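You operate a simulated robot arm through the tools that you are given. There is no shell and no other tool. Be economical: measure what you need, move in short steps, check, and stop when the job is done.

Carry out the task below with a simulated robot arm. There is one attempt and no reset: what you move stays moved.

Task
Open the shutters by the red shutter lever; set that window half open.
Fine: window latch off, red stay knob tight at the end.

It is judged by the outcome, as a careful person would: the job done as asked, and still so three seconds after it is handed in. It fails if anything else is knocked over, pushed out of place, dropped, spilled or broken.

Robot
A 6-joint arm with a two-finger gripper on a trunk, on a base that drives. Base frame: it is fixed to the floor where the robot stands at the start and does not move with it; the origin is under the middle of the robot, x ahead of it, y to its left, z up. Lengths are in mm, angles in degrees, forces in N, time in s.
With the tool pointing down near the work surface it reaches from about 140 to 840 mm from the robot's upright axis, wherever it stands. Its first joint turns from -166.0 to 166.0 degrees. Places, roughly: blue shutter lever [100, -800, 1200]; blue socket switch [100, -500, 800]; blue stay knob [100, -1100, 1300]; blue window latch [0, -1300, 1300]; red shutter lever [500, 200, 1300]; red socket switch [100, -300, 800]; red stay knob [600, 0, 1300]; red window latch [500, -200, 1300]; window with the blue handle [0, -1500, 1600]; window with the red handle [400, -500, 1600]. Payload 1.66 kg.
The tool frame sits at the grasp point between the pads (the TCP): z along the fingers, y along the line on which they close. The tips reach 16 mm beyond it. The gripper opens to 111 mm. The gripper's body begins 104 mm behind the TCP.
Orientation is that of the tool frame in the base frame, as a unit quaternion [w, x, y, z]. With the fingers straight down and closing along the base's y, the tool's x points along the base's -x, its y along +y and its z along -z.

Tools
- The arm moves only by the tool send_rows. Its argument "moves" is a list of rows, each a list of 7 numbers: the gripper command, from -1 (shut) to 1 (fully open), values between in proportion, then the shift along the tool's x, y, z in units of 25 mm (1.0 is 25 mm), then the turn, a rotation vector about the tool's x, y, z in units of 8 degrees (1.0 is 8 degrees). In form: [[claw, x, y, z, rx, ry, rz], ...]. A call has 1 to 8 rows; each row shifts and turns the commanded pose from where the row before left it, along the tool's axes as they then stand. A call with a number of a shift or a turn outside -1 to 1 is refused whole. Rows are played at 5 a second. More than 50 mm and 8.6 degrees between two rows, or a gripper value outside its range, and nothing of the call is played. A pose out of reach is approached as far as the arm can. The call stops where the force on the tool passes 40 N (or 10 N more than at its start, if that is more) or the arm is blocked; 0.2 s more then pass. Each finger halts on what it meets, pressing with about 25 N; the grip force reading is that of the motor and also rises with nothing between the fingers. The clock runs only during rows and for 0.2 s after the last one: add rows that do not move to give the fingers time. The reply holds the time, the measured pose of the TCP, the force on the tool along the base axes, the opening and the grip force, in the units named above and with some noise, with the torque about the TCP (base axes, N m) and any sound that the robot's microphone picked up, and new pictures: "show" is both (left out), scene, wrist or none.
- Cameras (640 x 400 px; columns grow to the right, rows downward): "scene" is now at [45.6, 144.9, 1855.7]; the picture's right is [-0.58, -0.82, 0.00], its down [-0.58, 0.41, -0.70] and it looks along [0.57, -0.40, -0.72] (base axes); focal length 228 px, centre (320, 200). "wrist" rides on the gripper at [70, 14, -143] in the tool frame; the picture's right is [-0.19, 0.98, 0.00], its down [-0.87, -0.17, -0.47] and it looks along [-0.46, -0.09, 0.88] (tool axes); focal length 230 px, centre (320, 200). There is no depth. A picture from a camera that has moved, and an enlarged one, comes with that camera's place and axes in the base frame and with its lens.
- lift_body(by): slides the trunk up (or, below 0, down) by that many mm; the arm and the scene camera ride with it, the base frame stays. It gives what a move gives, with no picture.
- roll_base(legs): drives the robot by 1 to 6 legs, each [ahead, left, turn to the left] in mm, mm and degrees, along the robot's own axes; the way and the turn of a leg run together, so that a leg with both is an arc; at most 1500 mm and 180 degrees a leg. The arm and the cameras ride along, it lands a little off, and it stops where it bumps. It gives what a move gives, and a new picture of the scene camera.
- pan_tilt(pan, tilt): turns the head with the scene camera to pan (to the left, within 120 degrees either way) and tilt (down, from -29 to 69), counted from straight ahead of the robot. It gives what a move gives, and a new picture of the scene camera.
- zoom(camera, box): a new picture of the part [left, top, right, bottom] of that camera's present view, enlarged. No time passes.
- job_done(): hands the job in; it is judged then, once.

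Work in short steps. Places have to be worked out from the pictures, the camera data and where the tool is seen: move nearer, look again, correct. Check each grasp and each placing, and mend what went wrong. You have 120 turns and 260 pictures in all, those below and enlarged ones among them. Open the gripper and draw the arm clear of the work before you hand the job in, unless the task says otherwise; then end with one line.

The tools are called after "Emit:" as name(argument=value, ...) on one line, values as JSON. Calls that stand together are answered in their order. send_rows: Moves the arm, as the interface text tells. Its arguments: {"type":"object","properties":{"moves":{"type":"array"},"show":{"type":"string","enum":["both","scene","wrist","none"]}},"required":["moves"]} The other tools are called the same way: lift_body (by) slides the trunk up or down; roll_base (legs) drives the base; pan_tilt (pan, tilt) turns the head that bears the scene camera; zoom (camera, box) takes an enlarged picture of a part of a camera's view; job_done () hands the job in.

At the start:

```text
time_s: 0.0
tool_pos: [389.4, -218.7, 1635.5]
tool_rot: [0.0, 0.0, 1.0, 0.0]
contact_force: [0.5, -0.6, -0.1]
ft_torque: [0.01, 0.04, -0.05]
grip_width: 110.8
finger_force: 0.0
trunk travel left (down, up): [-450.0, 140.0]
robot x, y, heading: [1.4, -1.0, -0.3]
head pan, tilt: [-35.3, 45.8]
```

scene: 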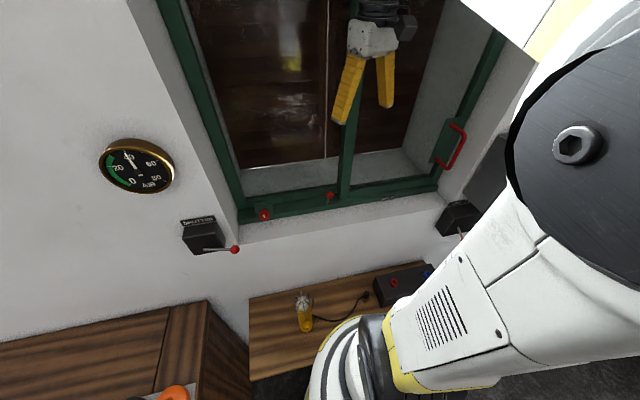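
wrist: 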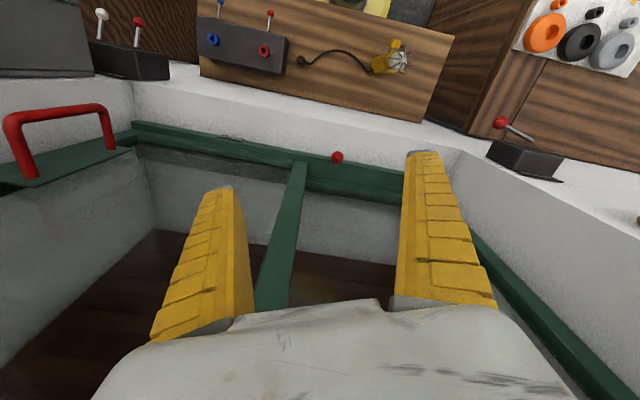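

The arm hangs in front of the window frame. I look closer at the lever, the knob and the latch, and the window.

Emit:
zoom(camera="scene", box=[160, 120, 480, 320])

Emit:
pan_tilt(pan=-35, tilt=10)

```text
2.00 times, centred on (320, 220) of scene
camera zoom: at [45.6, 144.9, 1855.7], right [-0.58, -0.82, 0.0], down [-0.58, 0.41, -0.7], along [0.57, -0.4, -0.72], focal length 457 px, centre (320, 160)
```

zoom: 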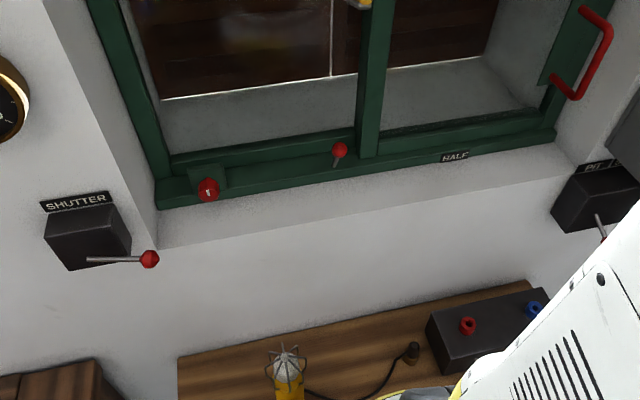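

```text
time_s: 1.0
tool_pos: [390.1, -218.4, 1635.9]
tool_rot: [0.0, -0.001, 1.0, 0.0]
contact_force: [0.2, -0.3, -0.1]
ft_torque: [0.01, 0.0, -0.01]
grip_width: 111.0
finger_force: 0.0
trunk travel left (down, up): [-450.0, 140.0]
robot x, y, heading: [0.1, 0.1, -0.1]
head pan, tilt: [-35.0, 10.0]
camera scene: at [55.9, 138.2, 1911.7], right [-0.57, -0.82, 0.0], down [-0.14, 0.1, -0.98], along [0.81, -0.56, -0.17], focal length 228 px, centre (320, 200)
```

scene: 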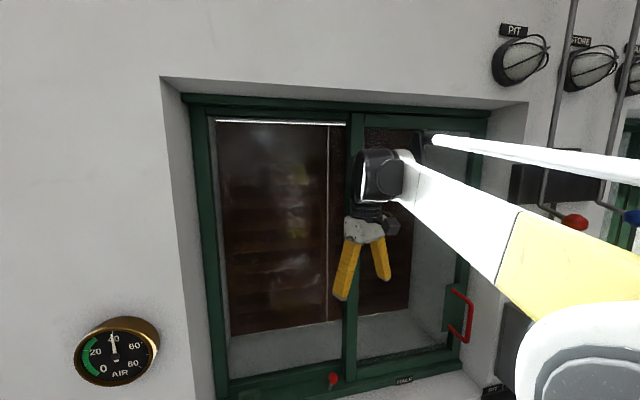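

I take an intermediate tilt to see the whole window, with enlargements of the details.

Emit:
pan_tilt(pan=-25, tilt=30)

Emit:
zoom(camera="scene", box=[160, 200, 480, 400])

Emit:
zoom(camera="wrist", box=[240, 100, 440, 225])

```text
time_s: 1.9
tool_pos: [391.7, -217.9, 1635.5]
tool_rot: [0.0, 0.0, 1.0, 0.001]
contact_force: [-0.1, -0.4, 0.3]
ft_torque: [0.01, 0.02, 0.01]
grip_width: 110.7
finger_force: 0.1
trunk travel left (down, up): [-450.0, 140.0]
robot x, y, heading: [3.0, 2.4, -0.2]
head pan, tilt: [-25.0, 30.0]
camera scene: at [61.6, 153.4, 1879.5], right [-0.42, -0.91, 0.0], down [-0.45, 0.21, -0.87], along [0.79, -0.37, -0.5], focal length 228 px, centre (320, 200)
```

scene: 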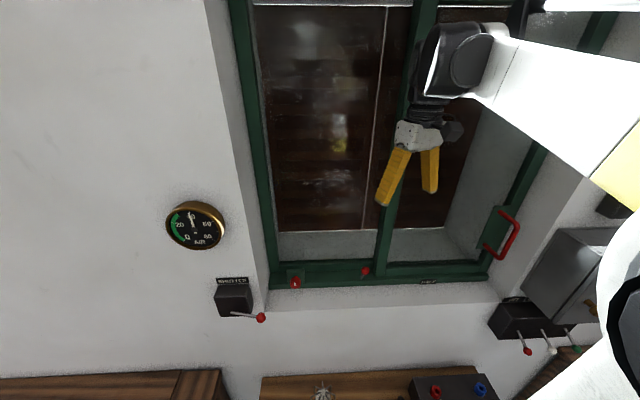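

```text
2.00 times, centred on (320, 300) of scene
camera zoom: at [61.6, 153.4, 1879.5], right [-0.42, -0.91, 0.0], down [-0.45, 0.21, -0.87], along [0.79, -0.37, -0.5], focal length 457 px, centre (320, 0)
```

zoom: 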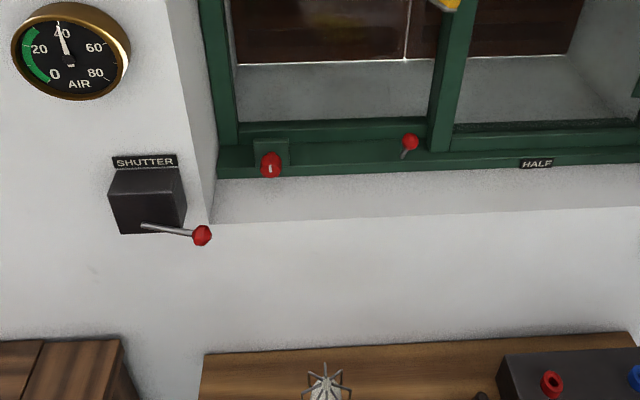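

```text
3.20 times, centred on (340, 162) of wrist
camera zoom: at [320.1, -205.2, 1777.5], right [0.19, 0.98, 0.0], down [0.87, -0.17, 0.47], along [0.46, -0.09, -0.88], focal length 736 px, centre (256, 320)
```

zoom: 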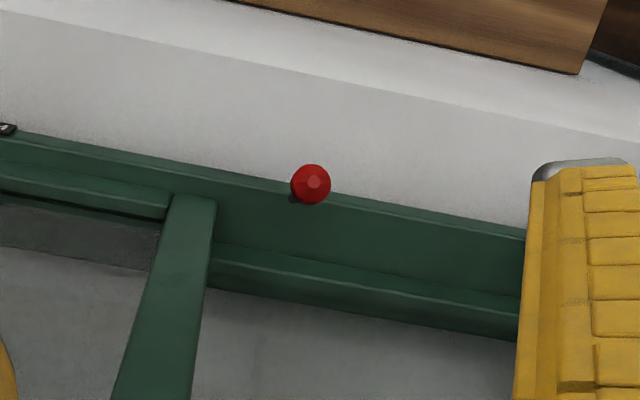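

Triangulating gives: lever ball ≈ [468,138,1298], latch ball ≈ [472,-199,1314], wall roughly 15° off the y axis. I check the surroundings before backing up to gain room for a horizontal gripper.

Emit:
pan_tilt(pan=115, tilt=45)

Emit:
pan_tilt(pan=-115, tilt=45)

Emit:
pan_tilt(pan=-10, tilt=55)

```text
time_s: 4.1
tool_pos: [390.7, -218.4, 1634.7]
tool_rot: [0.0, 0.0, 1.0, 0.0]
contact_force: [0.4, -0.6, 0.5]
ft_torque: [0.0, 0.01, 0.03]
grip_width: 110.6
finger_force: 0.1
trunk travel left (down, up): [-450.0, 140.0]
robot x, y, heading: [-0.2, 1.1, -0.2]
head pan, tilt: [115.0, 45.0]
camera scene: at [-54.6, 265.3, 1856.8], right [0.91, 0.42, 0.0], down [0.3, -0.64, -0.71], along [-0.3, 0.64, -0.71], focal length 228 px, centre (320, 200)
```

scene: 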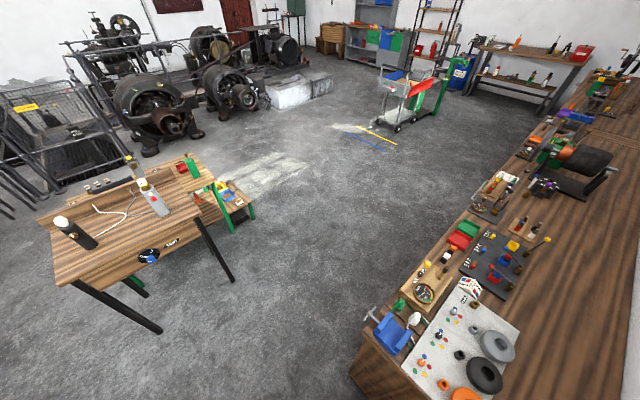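

```text
time_s: 7.4
tool_pos: [389.2, -218.2, 1635.6]
tool_rot: [0.0, 0.0, 1.0, 0.0]
contact_force: [1.0, -0.4, 0.2]
ft_torque: [-0.01, 0.0, 0.01]
grip_width: 110.8
finger_force: 0.0
trunk travel left (down, up): [-450.0, 140.0]
robot x, y, heading: [0.6, -1.8, 0.1]
head pan, tilt: [-115.0, 45.0]
camera scene: at [-54.6, 117.9, 1856.8], right [-0.91, 0.42, 0.0], down [0.3, 0.64, -0.71], along [-0.3, -0.64, -0.71], focal length 228 px, centre (320, 200)
```

scene: 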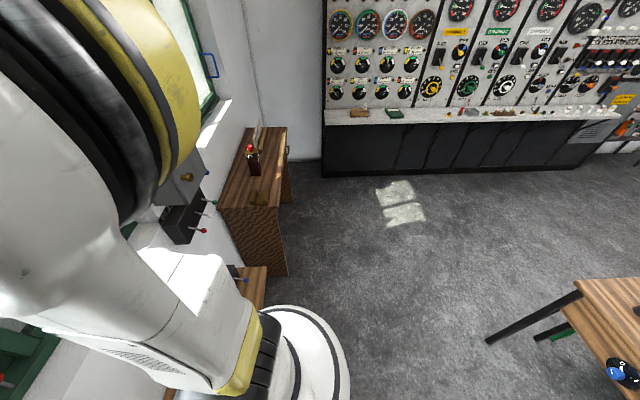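

```text
time_s: 9.2
tool_pos: [390.1, -218.3, 1635.8]
tool_rot: [-0.001, 0.0, 1.0, 0.0]
contact_force: [-0.3, 0.1, 0.5]
ft_torque: [-0.02, -0.01, 0.02]
grip_width: 111.0
finger_force: 0.1
trunk travel left (down, up): [-450.0, 140.0]
robot x, y, heading: [-0.3, -2.3, 0.2]
head pan, tilt: [-10.0, 55.0]
camera scene: at [50.7, 179.0, 1843.4], right [-0.17, -0.98, 0.0], down [-0.81, 0.14, -0.57], along [0.56, -0.1, -0.82], focal length 228 px, centre (320, 200)
```

scene: 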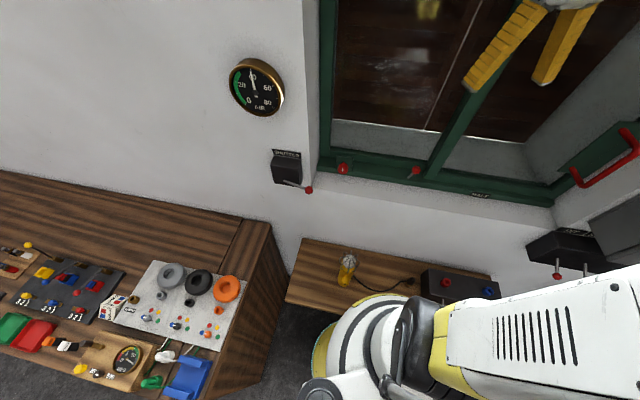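

There's about a metre free behind. I back up 180 mm and start turning the gripper horizontal.

Emit:
roll_base(legs=[[-180, 0, 0]])

Emit:
send_rows(moves=[[0, 0, 0, 0, 0, -1, 0], [0, 0, 0, 0, 0, -1, 0], [0, 0, 0, 0, 0, -1, 0], [0, 0, 0, 0, 0, -1, 0], [0, 0, 0, 0, 0, -1, 0], [0, 0, 0, 0, 0, -1, 0], [0, 0, 0, 0, 0, -1, 0], [0, 0, 0, 0, 0, -1, 0]])

```text
time_s: 10.7
tool_pos: [209.4, -218.9, 1634.9]
tool_rot: [0.001, 0.0, 1.0, 0.001]
contact_force: [-0.5, -0.9, -0.3]
ft_torque: [-0.03, -0.05, -0.02]
grip_width: 110.7
finger_force: 0.1
trunk travel left (down, up): [-450.0, 140.0]
robot x, y, heading: [-181.5, 0.5, -0.0]
head pan, tilt: [-10.0, 55.0]
camera scene: at [-130.2, 179.1, 1843.4], right [-0.18, -0.98, 0.0], down [-0.81, 0.14, -0.57], along [0.57, -0.1, -0.82], focal length 228 px, centre (320, 200)
```

scene: 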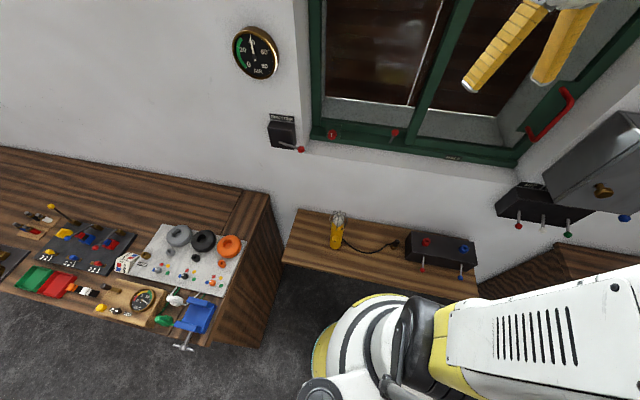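

```text
time_s: 12.7
tool_pos: [241.2, -194.6, 1644.9]
tool_rot: [0.531, -0.042, 0.846, 0.026]
contact_force: [-0.3, -0.2, 0.2]
ft_torque: [0.01, 0.03, 0.0]
grip_width: 57.6
finger_force: 1.2
trunk travel left (down, up): [-450.0, 140.0]
robot x, y, heading: [-179.8, -2.4, -0.2]
head pan, tilt: [-10.0, 55.0]
stopped in row 8: the arm was blocked; the commanded pose is now the measured one
camera scene: at [-129.0, 179.0, 1843.4], right [-0.18, -0.98, 0.0], down [-0.81, 0.14, -0.57], along [0.56, -0.1, -0.82], focal length 228 px, centre (320, 200)
camera wrist: at [80.9, -197.7, 1643.4], right [-0.02, 0.99, 0.17], down [-0.03, -0.17, 0.98], along [1.0, 0.01, 0.03], focal length 230 px, centre (320, 200)
```

scene: 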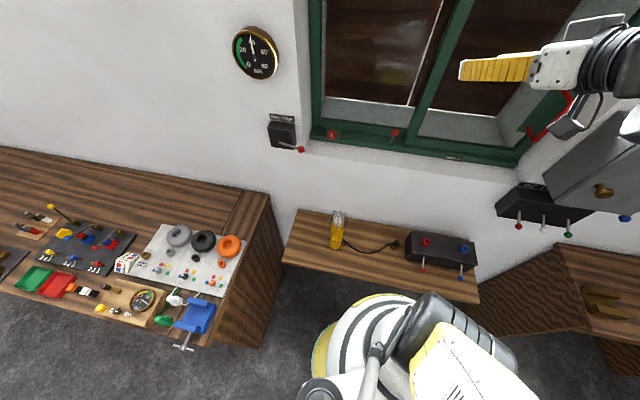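
wrist: 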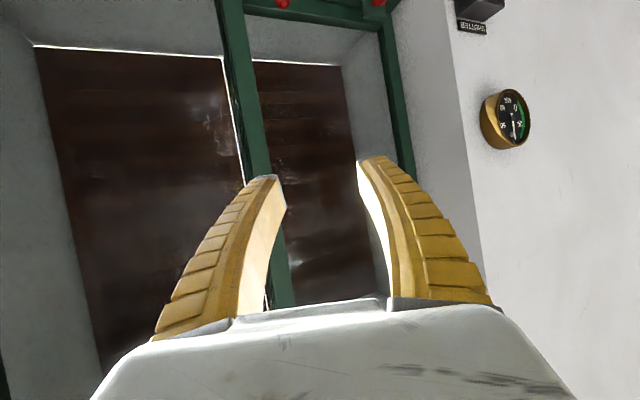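

The turn was blocked by a folded arm; I extend it forward, left and down in the free space before finishing the turn.

Emit:
send_rows(moves=[[0, 0.6, 0.9, 0.9, 0, 0, 0], [0, 0.6, 0.9, 0.9, 0, 0, 0], [0, 0.6, 0.9, 0.9, 0, 0, 0], [0, 0.6, 0.9, 0.9, 0, 0, 0], [0, 0.6, 0.9, 0.9, 0, -0.5, 0], [0, 0.6, 0.9, 0.9, 0, -0.5, 0], [0, 0.6, 0.9, 0.9, 0, -0.5, 0], [0, 0.6, 0.9, 0.9, 0, -0.5, 0]])

```text
time_s: 14.5
tool_pos: [343.6, -5.1, 1465.0]
tool_rot: [0.643, -0.035, 0.765, 0.029]
contact_force: [0.0, -0.4, -0.6]
ft_torque: [0.0, -0.03, -0.03]
grip_width: 57.3
finger_force: 1.3
trunk travel left (down, up): [-450.0, 140.0]
robot x, y, heading: [-179.0, -0.0, -0.2]
head pan, tilt: [-10.0, 55.0]
camera scene: at [-124.9, 179.5, 1843.2], right [-0.18, -0.98, 0.0], down [-0.81, 0.14, -0.57], along [0.56, -0.1, -0.82], focal length 228 px, centre (320, 200)
camera wrist: at [190.4, -6.8, 1419.2], right [-0.06, 0.98, 0.19], down [-0.3, -0.2, 0.93], along [0.95, 0.0, 0.3], focal length 230 px, centre (320, 200)
```

scene: 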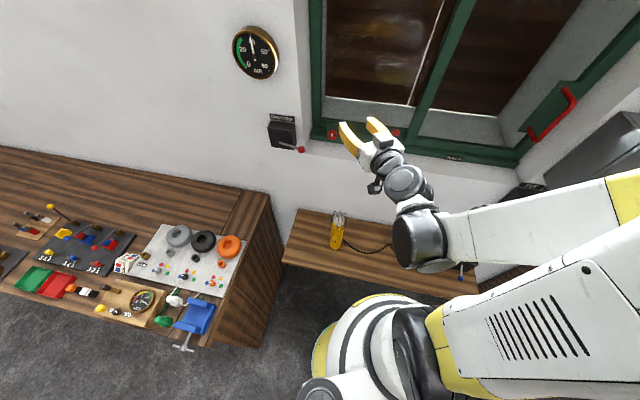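
wrist: 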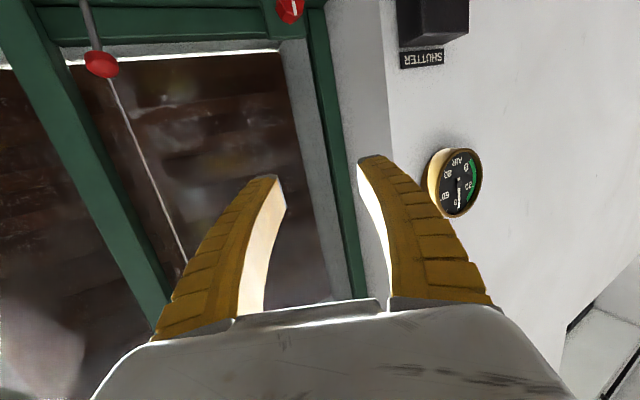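

Extended fine. I now roll 180° about the tool axis so the wrist camera sits above and sees upright.

Emit:
send_rows(moves=[[0, 0, 0, 0, 0, 0, 1], [0, 0, 0, 0, 0, 0, 1], [0, 0, 0, 0, 0, 0, 1], [0, 0, 0, 0, 0, 0, 1], [0, 0, 0, 0, 0, 0, 1], [0, 0, 0, 0, 0, 0, 1], [0, 0, 0, 0, 0, 0, 1], [0, 0, 0, 0, 0, 0, 1]], show="none")

Emit:
send_rows(moves=[[0, 0, 0, 0, 0, 0, 1], [0, 0, 0, 0, 0, 0, 1], [0, 0, 0, 0, 0, 0, 1], [0, 0, 0, 0, 0, 0, 1], [0, 0, 0, 0, 0, 0, 1], [0, 0, 0, 0, 0, 0, 1], [0, 0, 0, 0, 0, 0, 1], [0, 0, 0, 0, 0, 0, 1]], show="none")

Emit:
send_rows(moves=[[0, 0, 0, 0, 0, 0, 1], [0, 0, 0, 0, 0, 0, 1], [0, 0, 0, 0, 0, 0, 1], [0, 0, 0, 0, 0, 0, 1], [0, 0, 0, 0, 0, 0, 1], [0, 0, 0, 0, 0, 0, 1], [0, 0, 0, 0, 0, 0, 0.5]])

```text
time_s: 16.3
tool_pos: [341.5, -6.9, 1464.8]
tool_rot: [0.529, 0.375, 0.667, 0.367]
contact_force: [0.2, 0.8, 0.8]
ft_torque: [-0.01, 0.01, 0.0]
grip_width: 57.4
finger_force: 1.9
trunk travel left (down, up): [-450.0, 140.0]
robot x, y, heading: [-182.3, 3.9, -0.1]
head pan, tilt: [-10.0, 55.0]
```

```text
time_s: 18.1
tool_pos: [341.4, -5.5, 1464.5]
tool_rot: [0.254, 0.671, 0.367, 0.591]
contact_force: [-0.3, 0.3, 0.5]
ft_torque: [-0.04, 0.01, 0.01]
grip_width: 57.4
finger_force: 1.2
trunk travel left (down, up): [-450.0, 140.0]
robot x, y, heading: [-176.8, 0.5, -0.2]
head pan, tilt: [-10.0, 55.0]
```

```text
time_s: 19.7
tool_pos: [340.5, -6.4, 1464.5]
tool_rot: [-0.031, 0.764, 0.036, 0.643]
contact_force: [-0.5, -0.5, -0.2]
ft_torque: [0.02, 0.02, -0.06]
grip_width: 57.6
finger_force: 1.5
trunk travel left (down, up): [-450.0, 140.0]
robot x, y, heading: [-181.7, 0.3, -0.1]
head pan, tilt: [-10.0, 55.0]
camera scene: at [-129.0, 179.1, 1843.4], right [-0.18, -0.98, 0.0], down [-0.81, 0.14, -0.57], along [0.56, -0.1, -0.82], focal length 228 px, centre (320, 200)
camera wrist: at [213.9, -32.1, 1556.6], right [0.06, -0.98, -0.19], down [-0.63, 0.11, -0.77], along [0.78, 0.17, -0.61], focal length 230 px, centre (320, 200)
```

scene: 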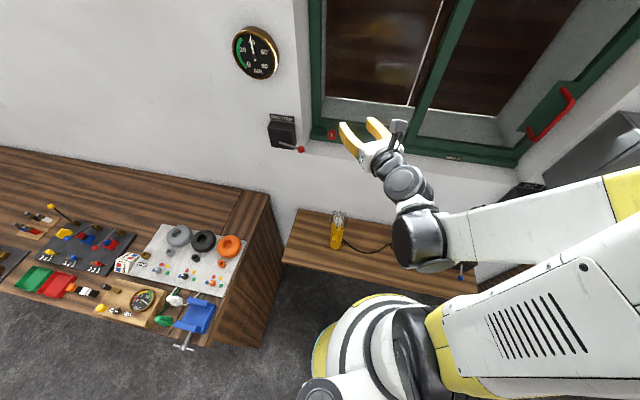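
wrist: 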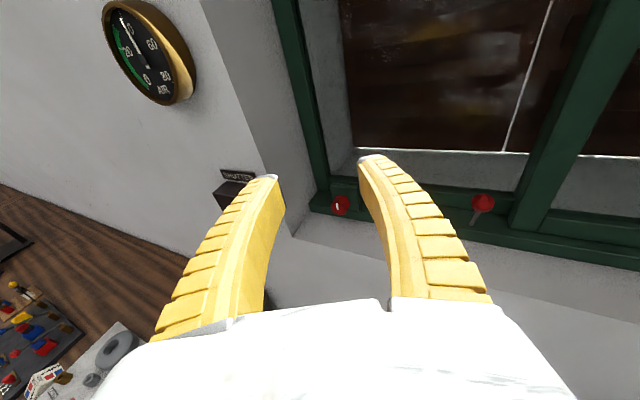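

Tool now points forward with camera on top. Wall runs about 22° off y (inward normal ≈ [0.925,-0.38,0]); I align to it and move in front of the shutter lever.

Emit:
send_rows(moves=[[0, 0, 0, 0, -0.9, 0.3, 0], [0, 0, 0, 0, -0.9, 0.3, 0], [0, 0, 0, 0, -0.9, 0.3, 0], [0, 0, 0, 0, -0.8, 0.3, 0]], show="none")

Emit:
send_rows(moves=[[0, -0.6, -0.91, -0.33, 0, 0, 0], [0, -0.6, -0.91, -0.33, 0, 0, 0], [0, -0.6, -0.91, -0.33, 0, 0, 0], [0, -0.6, -0.91, -0.33, 0, 0, 0], [0, -0.6, -0.91, -0.33, 0, 0, 0], [0, -0.6, -0.91, -0.33, 0, 0, 0], [0, -0.6, -0.91, -0.33, 0, 0, 0], [0, -0.6, -0.91, -0.33, 0, 0, 0]])

```text
time_s: 20.7
tool_pos: [317.2, -155.0, 1481.1]
tool_rot: [0.127, 0.705, -0.099, 0.691]
contact_force: [0.6, 0.4, -0.7]
ft_torque: [0.02, 0.03, 0.0]
grip_width: 57.5
finger_force: 1.3
out of reach, approached as far as the arm can: row 1, 2, 3, 4
trunk travel left (down, up): [-450.0, 140.0]
robot x, y, heading: [-180.0, 0.5, -0.3]
head pan, tilt: [-10.0, 55.0]
```

```text
time_s: 22.5
tool_pos: [316.9, -154.3, 1481.5]
tool_rot: [0.125, 0.705, -0.098, 0.691]
contact_force: [-0.3, 1.0, -0.5]
ft_torque: [0.01, -0.02, -0.01]
grip_width: 57.5
finger_force: 1.6
out of reach, approached as far as the arm can: row 1, 2, 3, 4, 5, 6, 7, 8
trunk travel left (down, up): [-450.0, 140.0]
robot x, y, heading: [-179.7, -0.1, 0.0]
head pan, tilt: [-10.0, 55.0]
camera scene: at [-129.0, 179.1, 1843.4], right [-0.18, -0.98, 0.0], down [-0.81, 0.14, -0.57], along [0.56, -0.1, -0.82], focal length 228 px, centre (320, 200)
camera wrist: at [178.8, -120.7, 1553.2], right [-0.31, -0.94, -0.15], down [-0.42, 0.28, -0.87], along [0.85, -0.21, -0.48], focal length 230 px, centre (320, 200)
```

scene: 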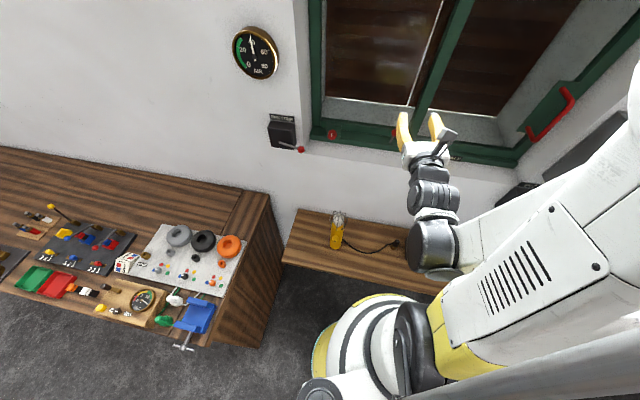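
wrist: 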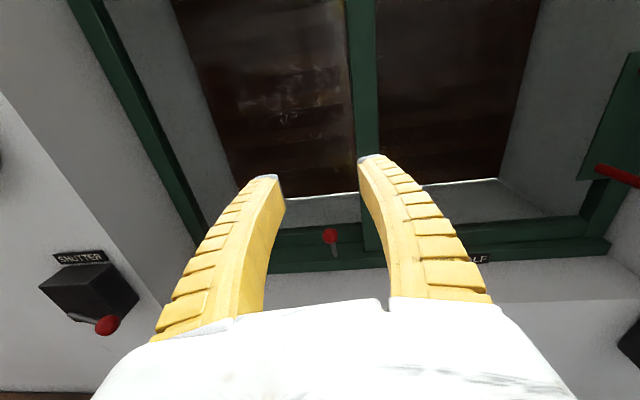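

The arm is cramped there. I re-park the base: back/left and turned 22° right, to face the wall squarely with the lever ahead-left.

Emit:
roll_base(legs=[[-90, 150, 0], [0, 0, -22]])

```text
time_s: 25.1
tool_pos: [135.3, -177.8, 1481.4]
tool_rot: [0.256, 0.673, -0.232, 0.654]
contact_force: [0.1, 0.1, -0.1]
ft_torque: [0.03, 0.02, 0.01]
grip_width: 57.7
finger_force: 1.5
trunk travel left (down, up): [-450.0, 140.0]
robot x, y, heading: [-271.1, 152.4, -22.0]
head pan, tilt: [-10.0, 55.0]
camera scene: at [-153.8, 298.6, 1843.4], right [-0.53, -0.85, 0.0], down [-0.69, 0.44, -0.57], along [0.49, -0.3, -0.82], focal length 228 px, centre (320, 200)
```

scene: 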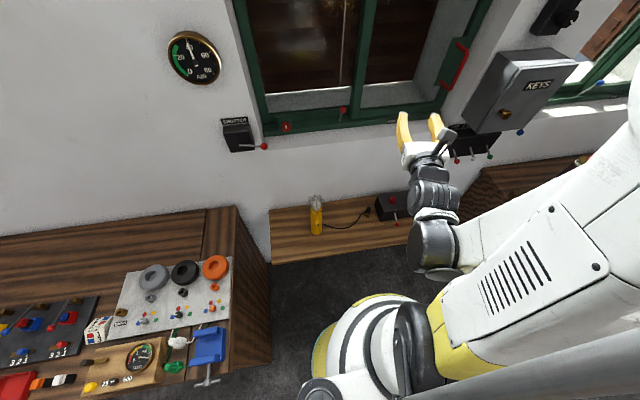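

Base landed well. I turn the tool back square to the wall and travel left/down toward the lever.

Emit:
send_rows(moves=[[0, 0, 0, 0, 0.8, 0, 0], [0, 0, -1, 0, 0.8, 0, 0], [0, 0, -1, 0, 0.7, 0, 0], [0, 0, -1, 0, 0, 0, 0], [0, 0, -1, 0, 0, 0, 0], [0, 0, -1, 0, 0, 0, 0], [0, 0, -1, 0, 0, 0, 0], [0, 0, -1, 0, 0, 0, 0]], show="none")

Emit:
send_rows(moves=[[0, -0.7, -1, 0.1, 0, 0, 0], [0, -0.7, -1, 0.1, 0, 0, 0], [0, -0.7, -1, 0.1, 0, 0, 0], [0, -0.7, -1, 0.1, 0, 0, 0], [0, -0.7, -1, 0.1, 0, 0, 0], [0, -0.7, -1, 0.1, 0, 0, 0], [0, -0.7, -1, 0.1, 0, 0, 0], [0, -0.7, -1, 0.1, 0, 0, 0]])

```text
time_s: 26.9
tool_pos: [200.9, -51.5, 1476.2]
tool_rot: [0.148, 0.71, -0.137, 0.675]
contact_force: [-1.1, -0.5, -0.8]
ft_torque: [0.02, -0.01, -0.03]
grip_width: 57.6
finger_force: 1.9
out of reach, approached as far as the arm can: row 1, 2, 7, 8
trunk travel left (down, up): [-450.0, 140.0]
robot x, y, heading: [-266.7, 153.1, -22.4]
head pan, tilt: [-10.0, 55.0]
```

```text
time_s: 28.7
tool_pos: [201.6, -59.5, 1468.3]
tool_rot: [0.152, 0.717, -0.145, 0.665]
contact_force: [-0.3, -0.4, 0.4]
ft_torque: [0.0, -0.01, 0.01]
grip_width: 57.3
finger_force: 1.5
out of reach, approached as far as the arm can: row 1, 2, 3, 4, 5, 6, 7, 8
trunk travel left (down, up): [-450.0, 140.0]
robot x, y, heading: [-266.9, 155.2, -22.0]
head pan, tilt: [-10.0, 55.0]
camera scene: at [-153.9, 298.9, 1843.4], right [-0.53, -0.85, 0.0], down [-0.69, 0.44, -0.57], along [0.49, -0.3, -0.82], focal length 228 px, centre (320, 200)
camera wrist: at [71.3, -15.2, 1548.0], right [-0.42, -0.89, -0.16], down [-0.42, 0.35, -0.84], along [0.8, -0.28, -0.52], focal length 230 px, centre (320, 200)
```

scene: 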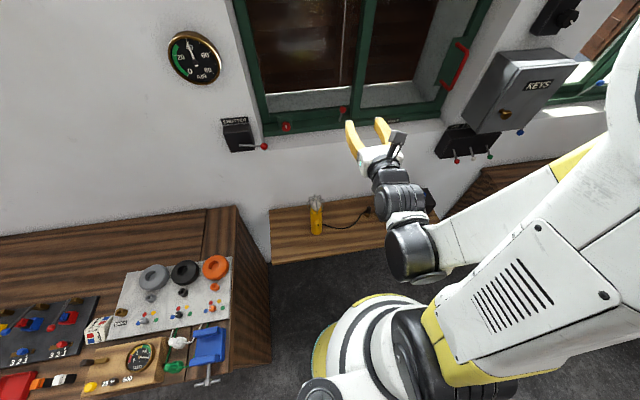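
wrist: 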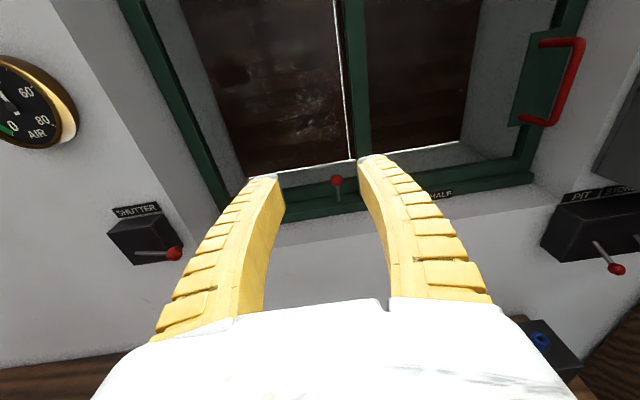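

Still stuck close-in; probably the tool is too near the body when horizontal. I push forward 75 mm to free the fold and see where the pose goes.

Emit:
send_rows(moves=[[0, 0, 0, 1, 0, 0, 0], [0, 0, 0, 1, 0, 0, 0], [0, 0, 0, 1, 0, 0, 0], [0, 0, 0, 0, 0, 0, 0]])

```text
time_s: 29.7
tool_pos: [266.9, -92.0, 1465.4]
tool_rot: [0.153, 0.715, -0.146, 0.666]
contact_force: [1.2, 0.5, -0.5]
ft_torque: [-0.01, -0.04, 0.0]
grip_width: 57.4
finger_force: 1.7
trunk travel left (down, up): [-450.0, 140.0]
robot x, y, heading: [-268.1, 153.8, -21.9]
head pan, tilt: [-10.0, 55.0]
camera scene: at [-154.9, 299.4, 1843.5], right [-0.53, -0.85, 0.0], down [-0.69, 0.43, -0.57], along [0.49, -0.3, -0.82], focal length 228 px, centre (320, 200)
camera wrist: at [135.7, -46.1, 1543.7], right [-0.42, -0.89, -0.16], down [-0.42, 0.35, -0.84], along [0.8, -0.28, -0.52], focal length 230 px, centre (320, 200)
```

scene: 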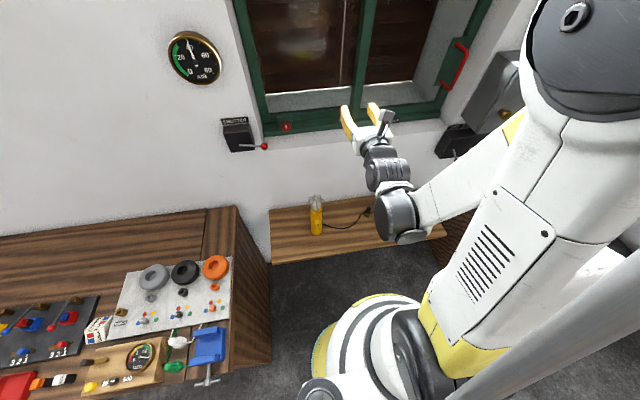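
wrist: 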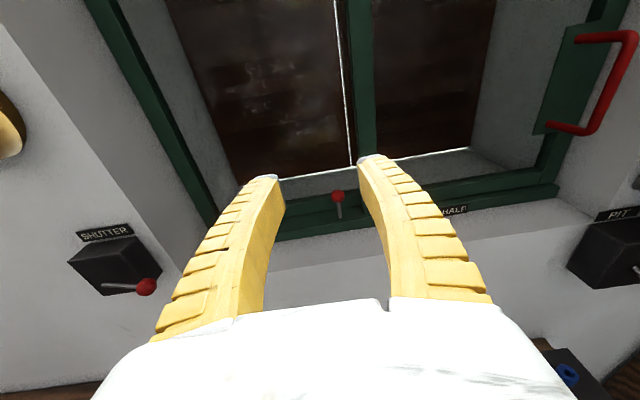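

Moves are relative to the measured pose and it's free now. I go left and down.

Emit:
send_rows(moves=[[0, -0.6, -1, 0.1, 0, 0, 0], [0, -0.6, -1, 0.1, 0, 0, 0], [0, -0.6, -1, 0.1, 0, 0, 0], [0, -0.6, -1, 0.1, 0, 0, 0], [0, -0.6, -1, 0, 0, 0, 0], [0, -0.6, -1, 0, 0, 0, 0], [0, -0.6, -1, 0, 0, 0, 0], [0, -0.6, -1, 0, 0, 0, 0]])

```text
time_s: 31.5
tool_pos: [305.9, -104.8, 1434.0]
tool_rot: [0.15, 0.717, -0.142, 0.666]
contact_force: [-0.3, -0.6, 0.6]
ft_torque: [0.0, 0.02, -0.02]
grip_width: 57.6
finger_force: 1.2
out of reach, approached as far as the arm can: row 1, 2, 3, 4, 5, 6, 7, 8
trunk travel left (down, up): [-450.0, 140.0]
robot x, y, heading: [-267.7, 151.3, -22.3]
head pan, tilt: [-10.0, 55.0]
camera scene: at [-153.4, 298.7, 1843.4], right [-0.53, -0.85, 0.0], down [-0.69, 0.44, -0.57], along [0.49, -0.3, -0.82], focal length 228 px, centre (320, 200)
camera wrist: at [175.0, -59.7, 1511.9], right [-0.41, -0.9, -0.16], down [-0.42, 0.35, -0.84], along [0.81, -0.27, -0.52], focal length 230 px, centre (320, 200)
```

scene: 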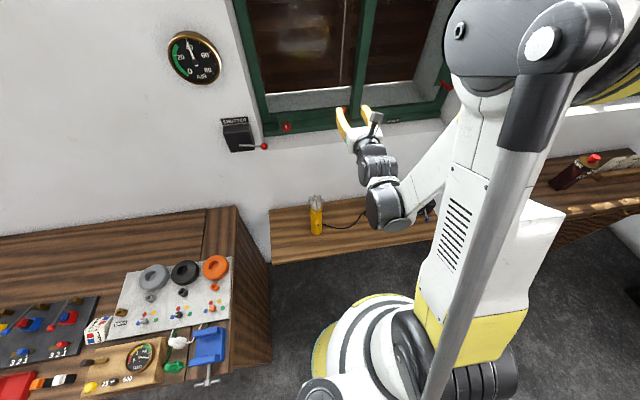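
wrist: 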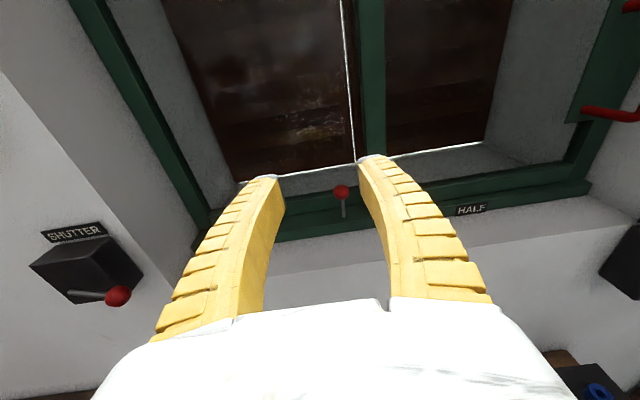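

Something like a wrist joint limit blocks motion to the left, likely from the 180° roll. I test by rolling back some and trying left again.

Emit:
send_rows(moves=[[0, 0, 0, 0, 0, 0, -1], [0, 0, 0, 0, 0, 0, -1], [0, 0, 0, 0, 0, 0, -1], [0, 0, 0, 0, 0, 0, -1], [0, 0, 0, 0, 0, 0, -1], [0, 0, 0, 0, 0, 0, -1], [0, 0, 0, 0, 0, 0, -1], [0, 0, 0, 0, 0, 0, -1]], show="none")

Emit:
send_rows(moves=[[0, 0, 0, 0, 0, 0, -1], [0, 0, 0, 0, 0, 0, -1], [0, 0, 0, 0, 0, 0, -1], [0, 1, 0, 0, 0, 0, 0], [0, 1, 0, 0, 0, 0, 0], [0, 1, 0, 0, 0, 0, 0], [0, 1, 0, 0, 0, 0, 0], [0, 1, 0, 0, 0, 0, 0]])

```text
time_s: 33.3
tool_pos: [305.7, -105.3, 1433.9]
tool_rot: [0.483, 0.685, 0.256, 0.483]
contact_force: [0.4, -0.4, 1.0]
ft_torque: [-0.02, 0.03, 0.0]
grip_width: 57.6
finger_force: 1.0
trunk travel left (down, up): [-450.0, 140.0]
robot x, y, heading: [-267.3, 151.0, -22.0]
head pan, tilt: [-10.0, 55.0]
```

```text
time_s: 35.1
tool_pos: [360.3, 10.3, 1432.7]
tool_rot: [0.573, 0.617, 0.392, 0.371]
contact_force: [-0.1, -0.6, -0.2]
ft_torque: [0.04, 0.01, -0.03]
grip_width: 57.7
finger_force: 1.5
trunk travel left (down, up): [-450.0, 140.0]
robot x, y, heading: [-269.0, 152.3, -21.8]
head pan, tilt: [-10.0, 55.0]
camera scene: at [-153.3, 299.9, 1843.3], right [-0.53, -0.85, 0.0], down [-0.69, 0.43, -0.57], along [0.49, -0.3, -0.82], focal length 228 px, centre (320, 200)
camera wrist: at [259.4, 132.2, 1457.3], right [-0.02, -0.21, 0.98], down [-0.8, -0.58, -0.14], along [0.6, -0.79, -0.15], focal length 230 px, centre (320, 200)
```

scene: 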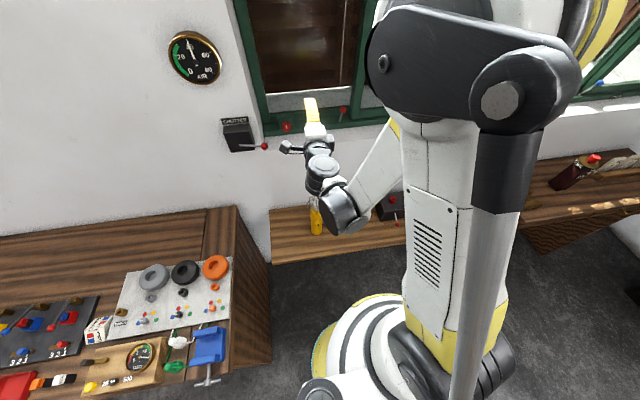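
wrist: 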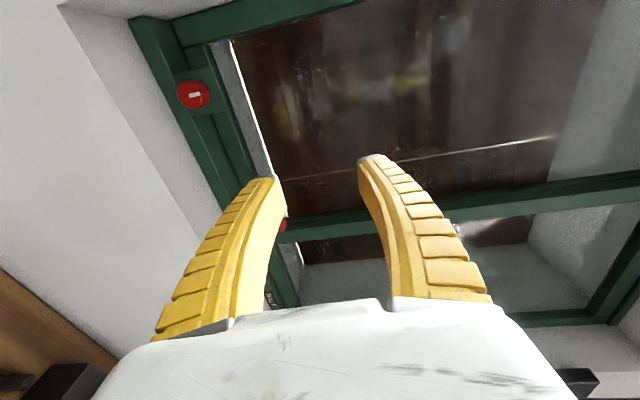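

Confirmed: rolled 90° the arm moves freely. Now fingers close vertically, tool x is left, y up. I go in front of the shutter lever.

Emit:
send_rows(moves=[[0, 0.9, -0.77, -0.25, -0.5, 0, 0], [0, 0.9, -0.77, -0.25, 0, 0, 0], [0, 0.9, -0.77, -0.25, 0, 0, 0], [0, 0.9, -0.77, -0.25, 0, 0, 0], [0, 0.9, -0.77, -0.25, 0, 0, 0], [0, 0.9, -0.77, -0.25, 0, 0, 0], [0, 0.9, -0.77, -0.25, 0, 0, 0]])

Emit:
pan_tilt(pan=15, tilt=45)

Emit:
zoom(camera="scene", box=[240, 100, 400, 200])

```text
time_s: 36.7
tool_pos: [422.0, 155.4, 1357.1]
tool_rot: [0.574, 0.608, 0.413, 0.361]
contact_force: [0.3, 0.2, -0.8]
ft_torque: [-0.06, -0.02, -0.03]
grip_width: 57.8
finger_force: 0.9
out of reach, approached as far as the arm can: row 1, 2, 3, 4, 5, 6, 7
trunk travel left (down, up): [-450.0, 140.0]
robot x, y, heading: [-269.3, 150.4, -22.3]
head pan, tilt: [-10.0, 55.0]
camera scene: at [-152.9, 300.0, 1843.2], right [-0.53, -0.85, 0.0], down [-0.69, 0.43, -0.57], along [0.49, -0.3, -0.82], focal length 228 px, centre (320, 200)
camera wrist: at [320.4, 275.3, 1378.9], right [0.01, -0.17, 0.98], down [-0.79, -0.6, -0.1], along [0.61, -0.78, -0.14], focal length 230 px, centre (320, 200)
```

scene: 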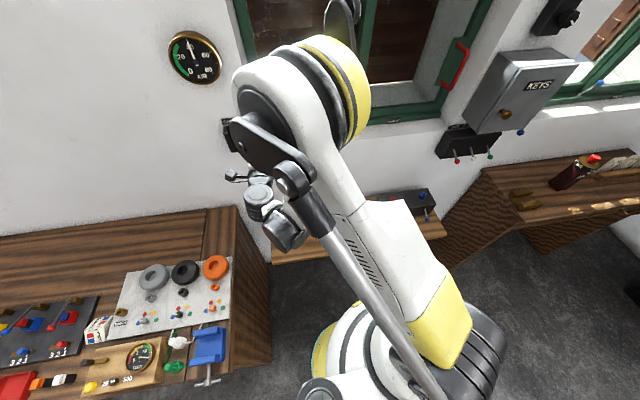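
wrist: 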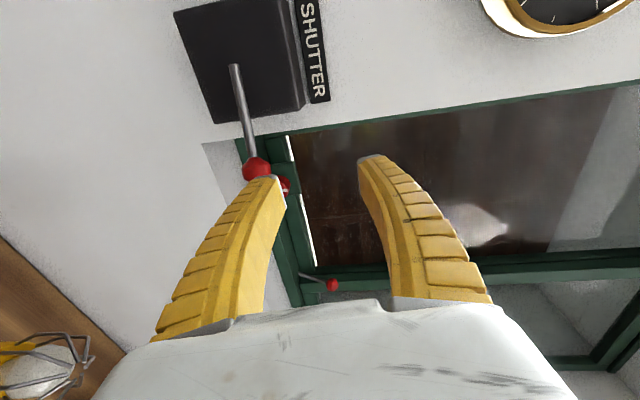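

```text
time_s: 37.6
tool_pos: [421.0, 154.3, 1359.4]
tool_rot: [0.575, 0.608, 0.412, 0.361]
contact_force: [0.7, -0.1, -1.0]
ft_torque: [0.02, -0.01, 0.02]
grip_width: 57.7
finger_force: 1.5
trunk travel left (down, up): [-450.0, 140.0]
robot x, y, heading: [-265.7, 152.4, -22.0]
head pan, tilt: [15.0, 45.0]
camera scene: at [-134.1, 327.2, 1856.8], right [-0.12, -0.99, 0.0], down [-0.7, 0.09, -0.71], along [0.7, -0.09, -0.71], focal length 228 px, centre (320, 200)
```

scene: 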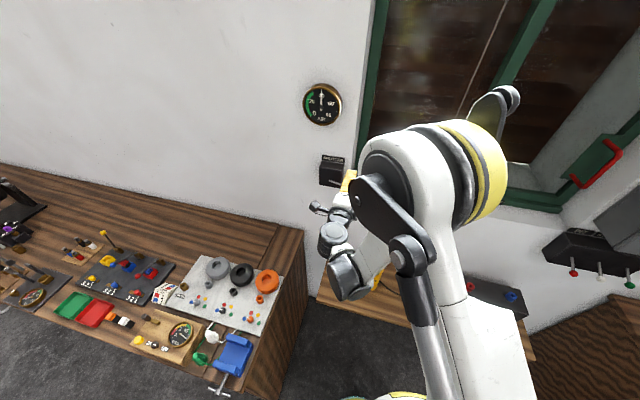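

```text
4.00 times, centred on (320, 150) of scene
camera zoom: at [-134.1, 327.2, 1856.8], right [-0.12, -0.99, 0.0], down [-0.7, 0.09, -0.71], along [0.7, -0.09, -0.71], focal length 914 px, centre (320, 400)
```

zoom: 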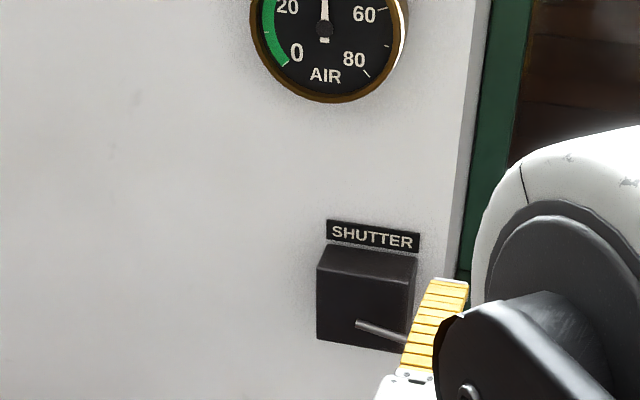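

The arm can't retract further at this base position, so I back the base 160 mm along its heading, then view the lever again.

Emit:
roll_base(legs=[[-160, 0, 0]])

Emit:
send_rows(moves=[[0, 0, 0, 0, 0, 0, 0]], show="wrist")

```text
time_s: 39.0
tool_pos: [276.5, 213.3, 1359.2]
tool_rot: [0.576, 0.607, 0.411, 0.362]
contact_force: [-1.4, 0.4, 0.4]
ft_torque: [0.01, 0.02, 0.01]
grip_width: 57.6
finger_force: 1.6
trunk travel left (down, up): [-450.0, 140.0]
robot x, y, heading: [-411.7, 212.2, -21.7]
head pan, tilt: [15.0, 45.0]
camera scene: at [-279.9, 386.2, 1856.9], right [-0.12, -0.99, 0.0], down [-0.7, 0.09, -0.71], along [0.7, -0.09, -0.71], focal length 228 px, centre (320, 200)
```

scene: 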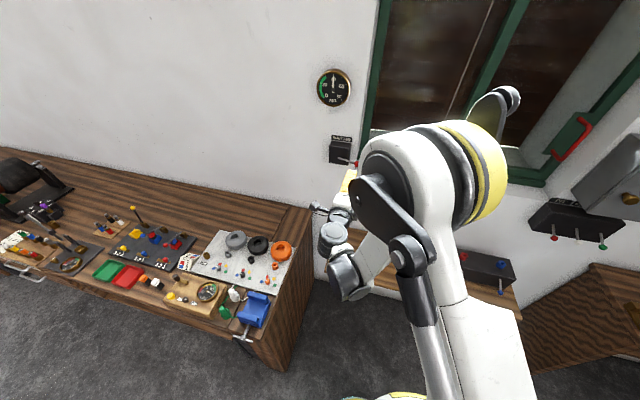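

```text
time_s: 39.4
tool_pos: [277.2, 212.5, 1358.8]
tool_rot: [0.575, 0.607, 0.412, 0.361]
contact_force: [-0.8, 0.3, 0.0]
ft_torque: [0.03, -0.01, 0.0]
grip_width: 57.4
finger_force: 0.5
trunk travel left (down, up): [-450.0, 140.0]
robot x, y, heading: [-411.9, 210.8, -22.0]
head pan, tilt: [15.0, 45.0]
camera wrist: at [175.6, 333.1, 1379.4], right [0.01, -0.17, 0.98], down [-0.79, -0.6, -0.1], along [0.61, -0.78, -0.14], focal length 230 px, centre (320, 200)
```

wrist: 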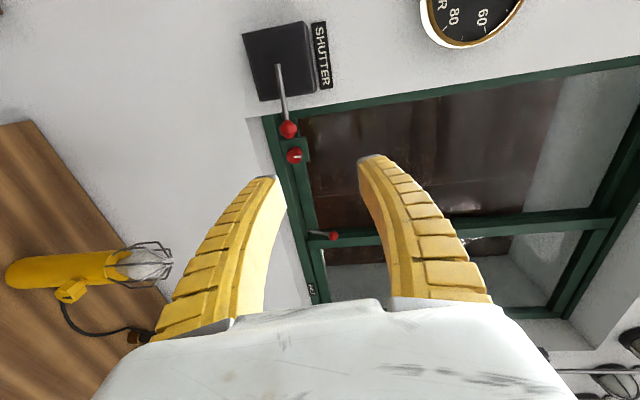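

From two views the stem base ≈ [498,212,1303] and ball ≈ [468,138,1297]: the stem lies flat along the wall, so the lever swings up/down. I line up at ball height and approach to ~70 mm short.

Emit:
send_rows(moves=[[0, 0.1, -0.8, 0.5, -0.5, 0, 0], [0, 0.1, -0.8, 0.7, 0, 0, 0], [0, 0.1, -0.9, 1, 0, 0, 0], [0, 0, 0, 1, 0, 0, 0], [0, 0, 0, 1, 0, 0, 0], [0, 0, 0, 1, 0, 0, 0]])

```text
time_s: 40.8
tool_pos: [405.0, 163.1, 1296.3]
tool_rot: [0.587, 0.592, 0.418, 0.36]
contact_force: [-0.2, 0.6, -0.4]
ft_torque: [0.0, -0.03, 0.01]
grip_width: 57.6
finger_force: 1.6
out of reach, approached as far as the arm can: row 1
trunk travel left (down, up): [-450.0, 140.0]
robot x, y, heading: [-412.9, 213.3, -21.9]
head pan, tilt: [15.0, 45.0]
camera scene: at [-277.7, 385.0, 1856.8], right [-0.12, -0.99, 0.0], down [-0.7, 0.09, -0.71], along [0.7, -0.09, -0.71], focal length 228 px, centre (320, 200)
camera wrist: at [302.1, 283.5, 1311.6], right [0.0, -0.14, 0.99], down [-0.78, -0.61, -0.09], along [0.62, -0.78, -0.1], focal length 230 px, centre (320, 200)
```

scene: 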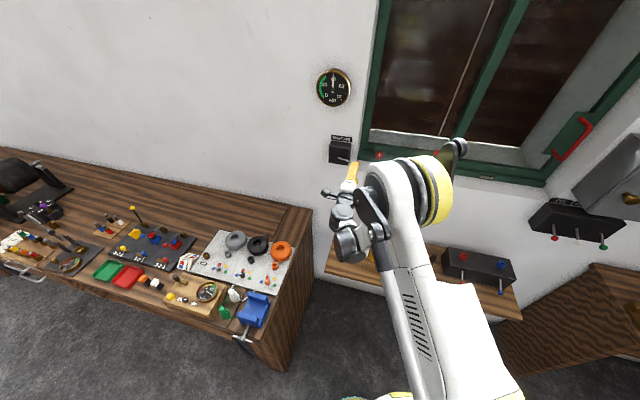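
wrist: 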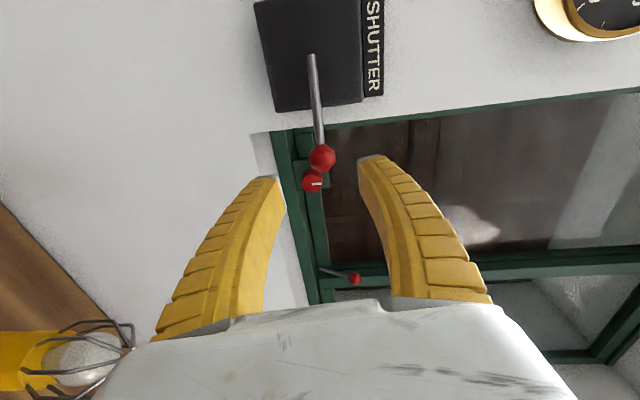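

Ball is centred between the fingers vertically. I advance 66 mm so it sits between the pads.

Emit:
send_rows(moves=[[0, 0, 0, 0.9, 0, 0, 0], [0, 0, 0, 0.9, 0, 0, 0], [0, 0, 0, 0.85, 0, 0, 0]], show="wrist")

```text
time_s: 41.6
tool_pos: [468.0, 137.5, 1292.8]
tool_rot: [0.588, 0.592, 0.418, 0.361]
contact_force: [0.4, 0.0, -0.1]
ft_torque: [-0.01, -0.02, 0.03]
grip_width: 57.6
finger_force: 0.6
trunk travel left (down, up): [-450.0, 140.0]
robot x, y, heading: [-410.3, 206.5, -22.2]
head pan, tilt: [15.0, 45.0]
camera wrist: at [363.8, 258.1, 1308.0], right [0.0, -0.14, 0.99], down [-0.78, -0.62, -0.09], along [0.62, -0.78, -0.1], focal length 230 px, centre (320, 200)
```

wrist: 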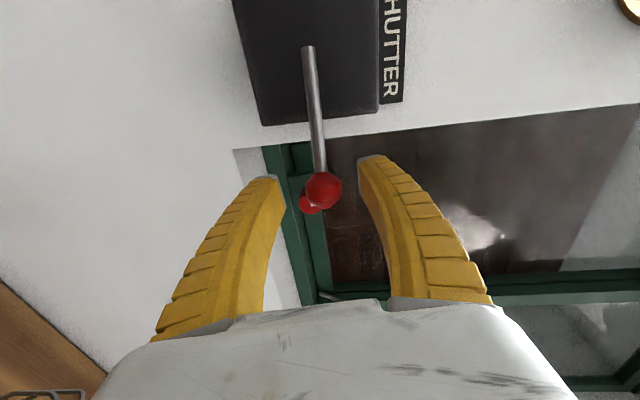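

Ball sits between pads. I lift gently and read the force.

Emit:
send_rows(moves=[[-0.4, 0, 0, 0, 0, 0, 0], [-0.4, 0, 0.8, 0, 0, 0, 0], [-0.4, 0.1, 0.8, 0, 0, 0, 0], [-0.4, 0.2, 0.8, 0, 0, 0, 0]], show="wrist")

```text
time_s: 42.4
tool_pos: [469.1, 139.0, 1316.5]
tool_rot: [0.586, 0.596, 0.416, 0.359]
contact_force: [-6.8, -0.1, -40.0]
ft_torque: [0.08, 0.31, 0.02]
grip_width: 63.2
finger_force: 21.6
trunk travel left (down, up): [-450.0, 140.0]
robot x, y, heading: [-410.3, 213.5, -22.0]
head pan, tilt: [15.0, 45.0]
stopped in row 3: the force on the tool passed its limit at 48 N (the readings are from after the stop); the commanded pose is now the measured one
camera wrist: at [367.0, 259.6, 1333.4], right [0.0, -0.14, 0.99], down [-0.79, -0.61, -0.09], along [0.62, -0.78, -0.11], focal length 230 px, centre (320, 200)
```

wrist: 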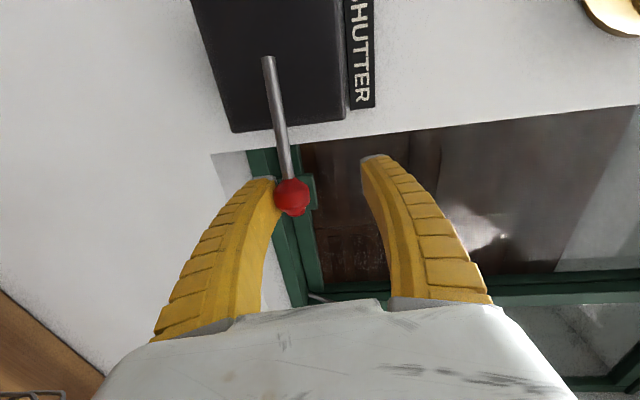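

Upward is a hard stop (40 N, no motion). I try down.

Emit:
send_rows(moves=[[0, 0, -1, 0, 0, 0, 0], [0, 0, -1, 0, 0, 0, 0], [0, 0, -0.8, 0, 0, 0, 0], [0, 0.1, -0.5, 0, 0, 0, 0], [0, 0.1, -0.5, 0, 0, 0, 0]], show="wrist")

```text
time_s: 43.6
tool_pos: [462.9, 141.8, 1226.5]
tool_rot: [0.587, 0.594, 0.417, 0.36]
contact_force: [0.8, 0.0, 1.0]
ft_torque: [-0.01, -0.01, -0.02]
grip_width: 58.2
finger_force: 1.7
trunk travel left (down, up): [-450.0, 140.0]
robot x, y, heading: [-409.4, 213.4, -22.2]
head pan, tilt: [15.0, 45.0]
camera wrist: at [360.5, 261.1, 1241.8], right [0.0, -0.14, 0.99], down [-0.79, -0.61, -0.09], along [0.62, -0.78, -0.11], focal length 230 px, centre (320, 200)
```

wrist: 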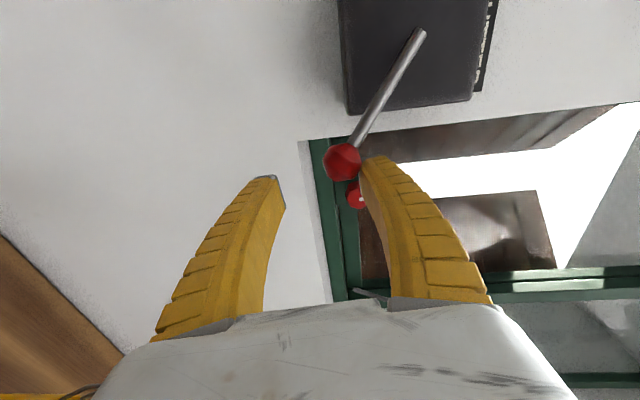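

The shutters are swinging open. I continue along the arc.

Emit:
send_rows(moves=[[0, 0.6, -0.6, 0, 0, 0, 0], [0, 0.7, -0.5, 0, 0, 0, 0], [0, 0.7, -0.4, 0, 0, 0, 0]])

```text
time_s: 44.4
tool_pos: [477.6, 186.7, 1186.1]
tool_rot: [0.588, 0.594, 0.417, 0.359]
contact_force: [0.1, -0.2, -0.7]
ft_torque: [0.0, 0.01, -0.01]
grip_width: 58.0
finger_force: 2.5
trunk travel left (down, up): [-450.0, 140.0]
robot x, y, heading: [-408.9, 208.0, -22.0]
head pan, tilt: [15.0, 45.0]
camera scene: at [-278.3, 386.3, 1856.7], right [-0.12, -0.99, 0.0], down [-0.7, 0.09, -0.71], along [0.7, -0.09, -0.71], focal length 228 px, centre (320, 200)
camera wrist: at [376.2, 306.4, 1201.7], right [0.0, -0.14, 0.99], down [-0.79, -0.61, -0.09], along [0.62, -0.78, -0.11], focal length 230 px, centre (320, 200)
```

scene: 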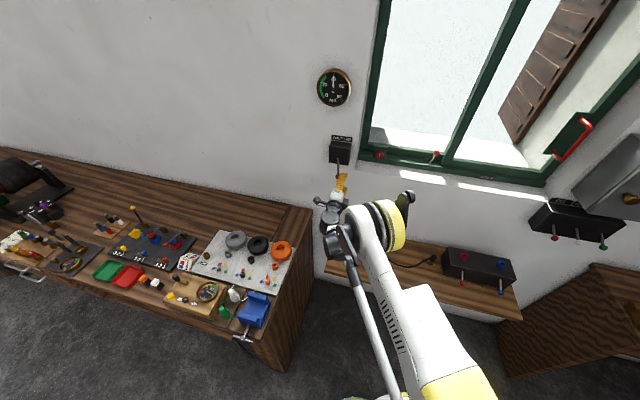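
wrist: 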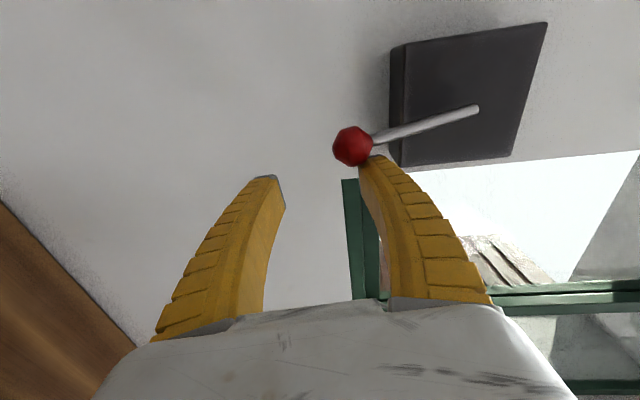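

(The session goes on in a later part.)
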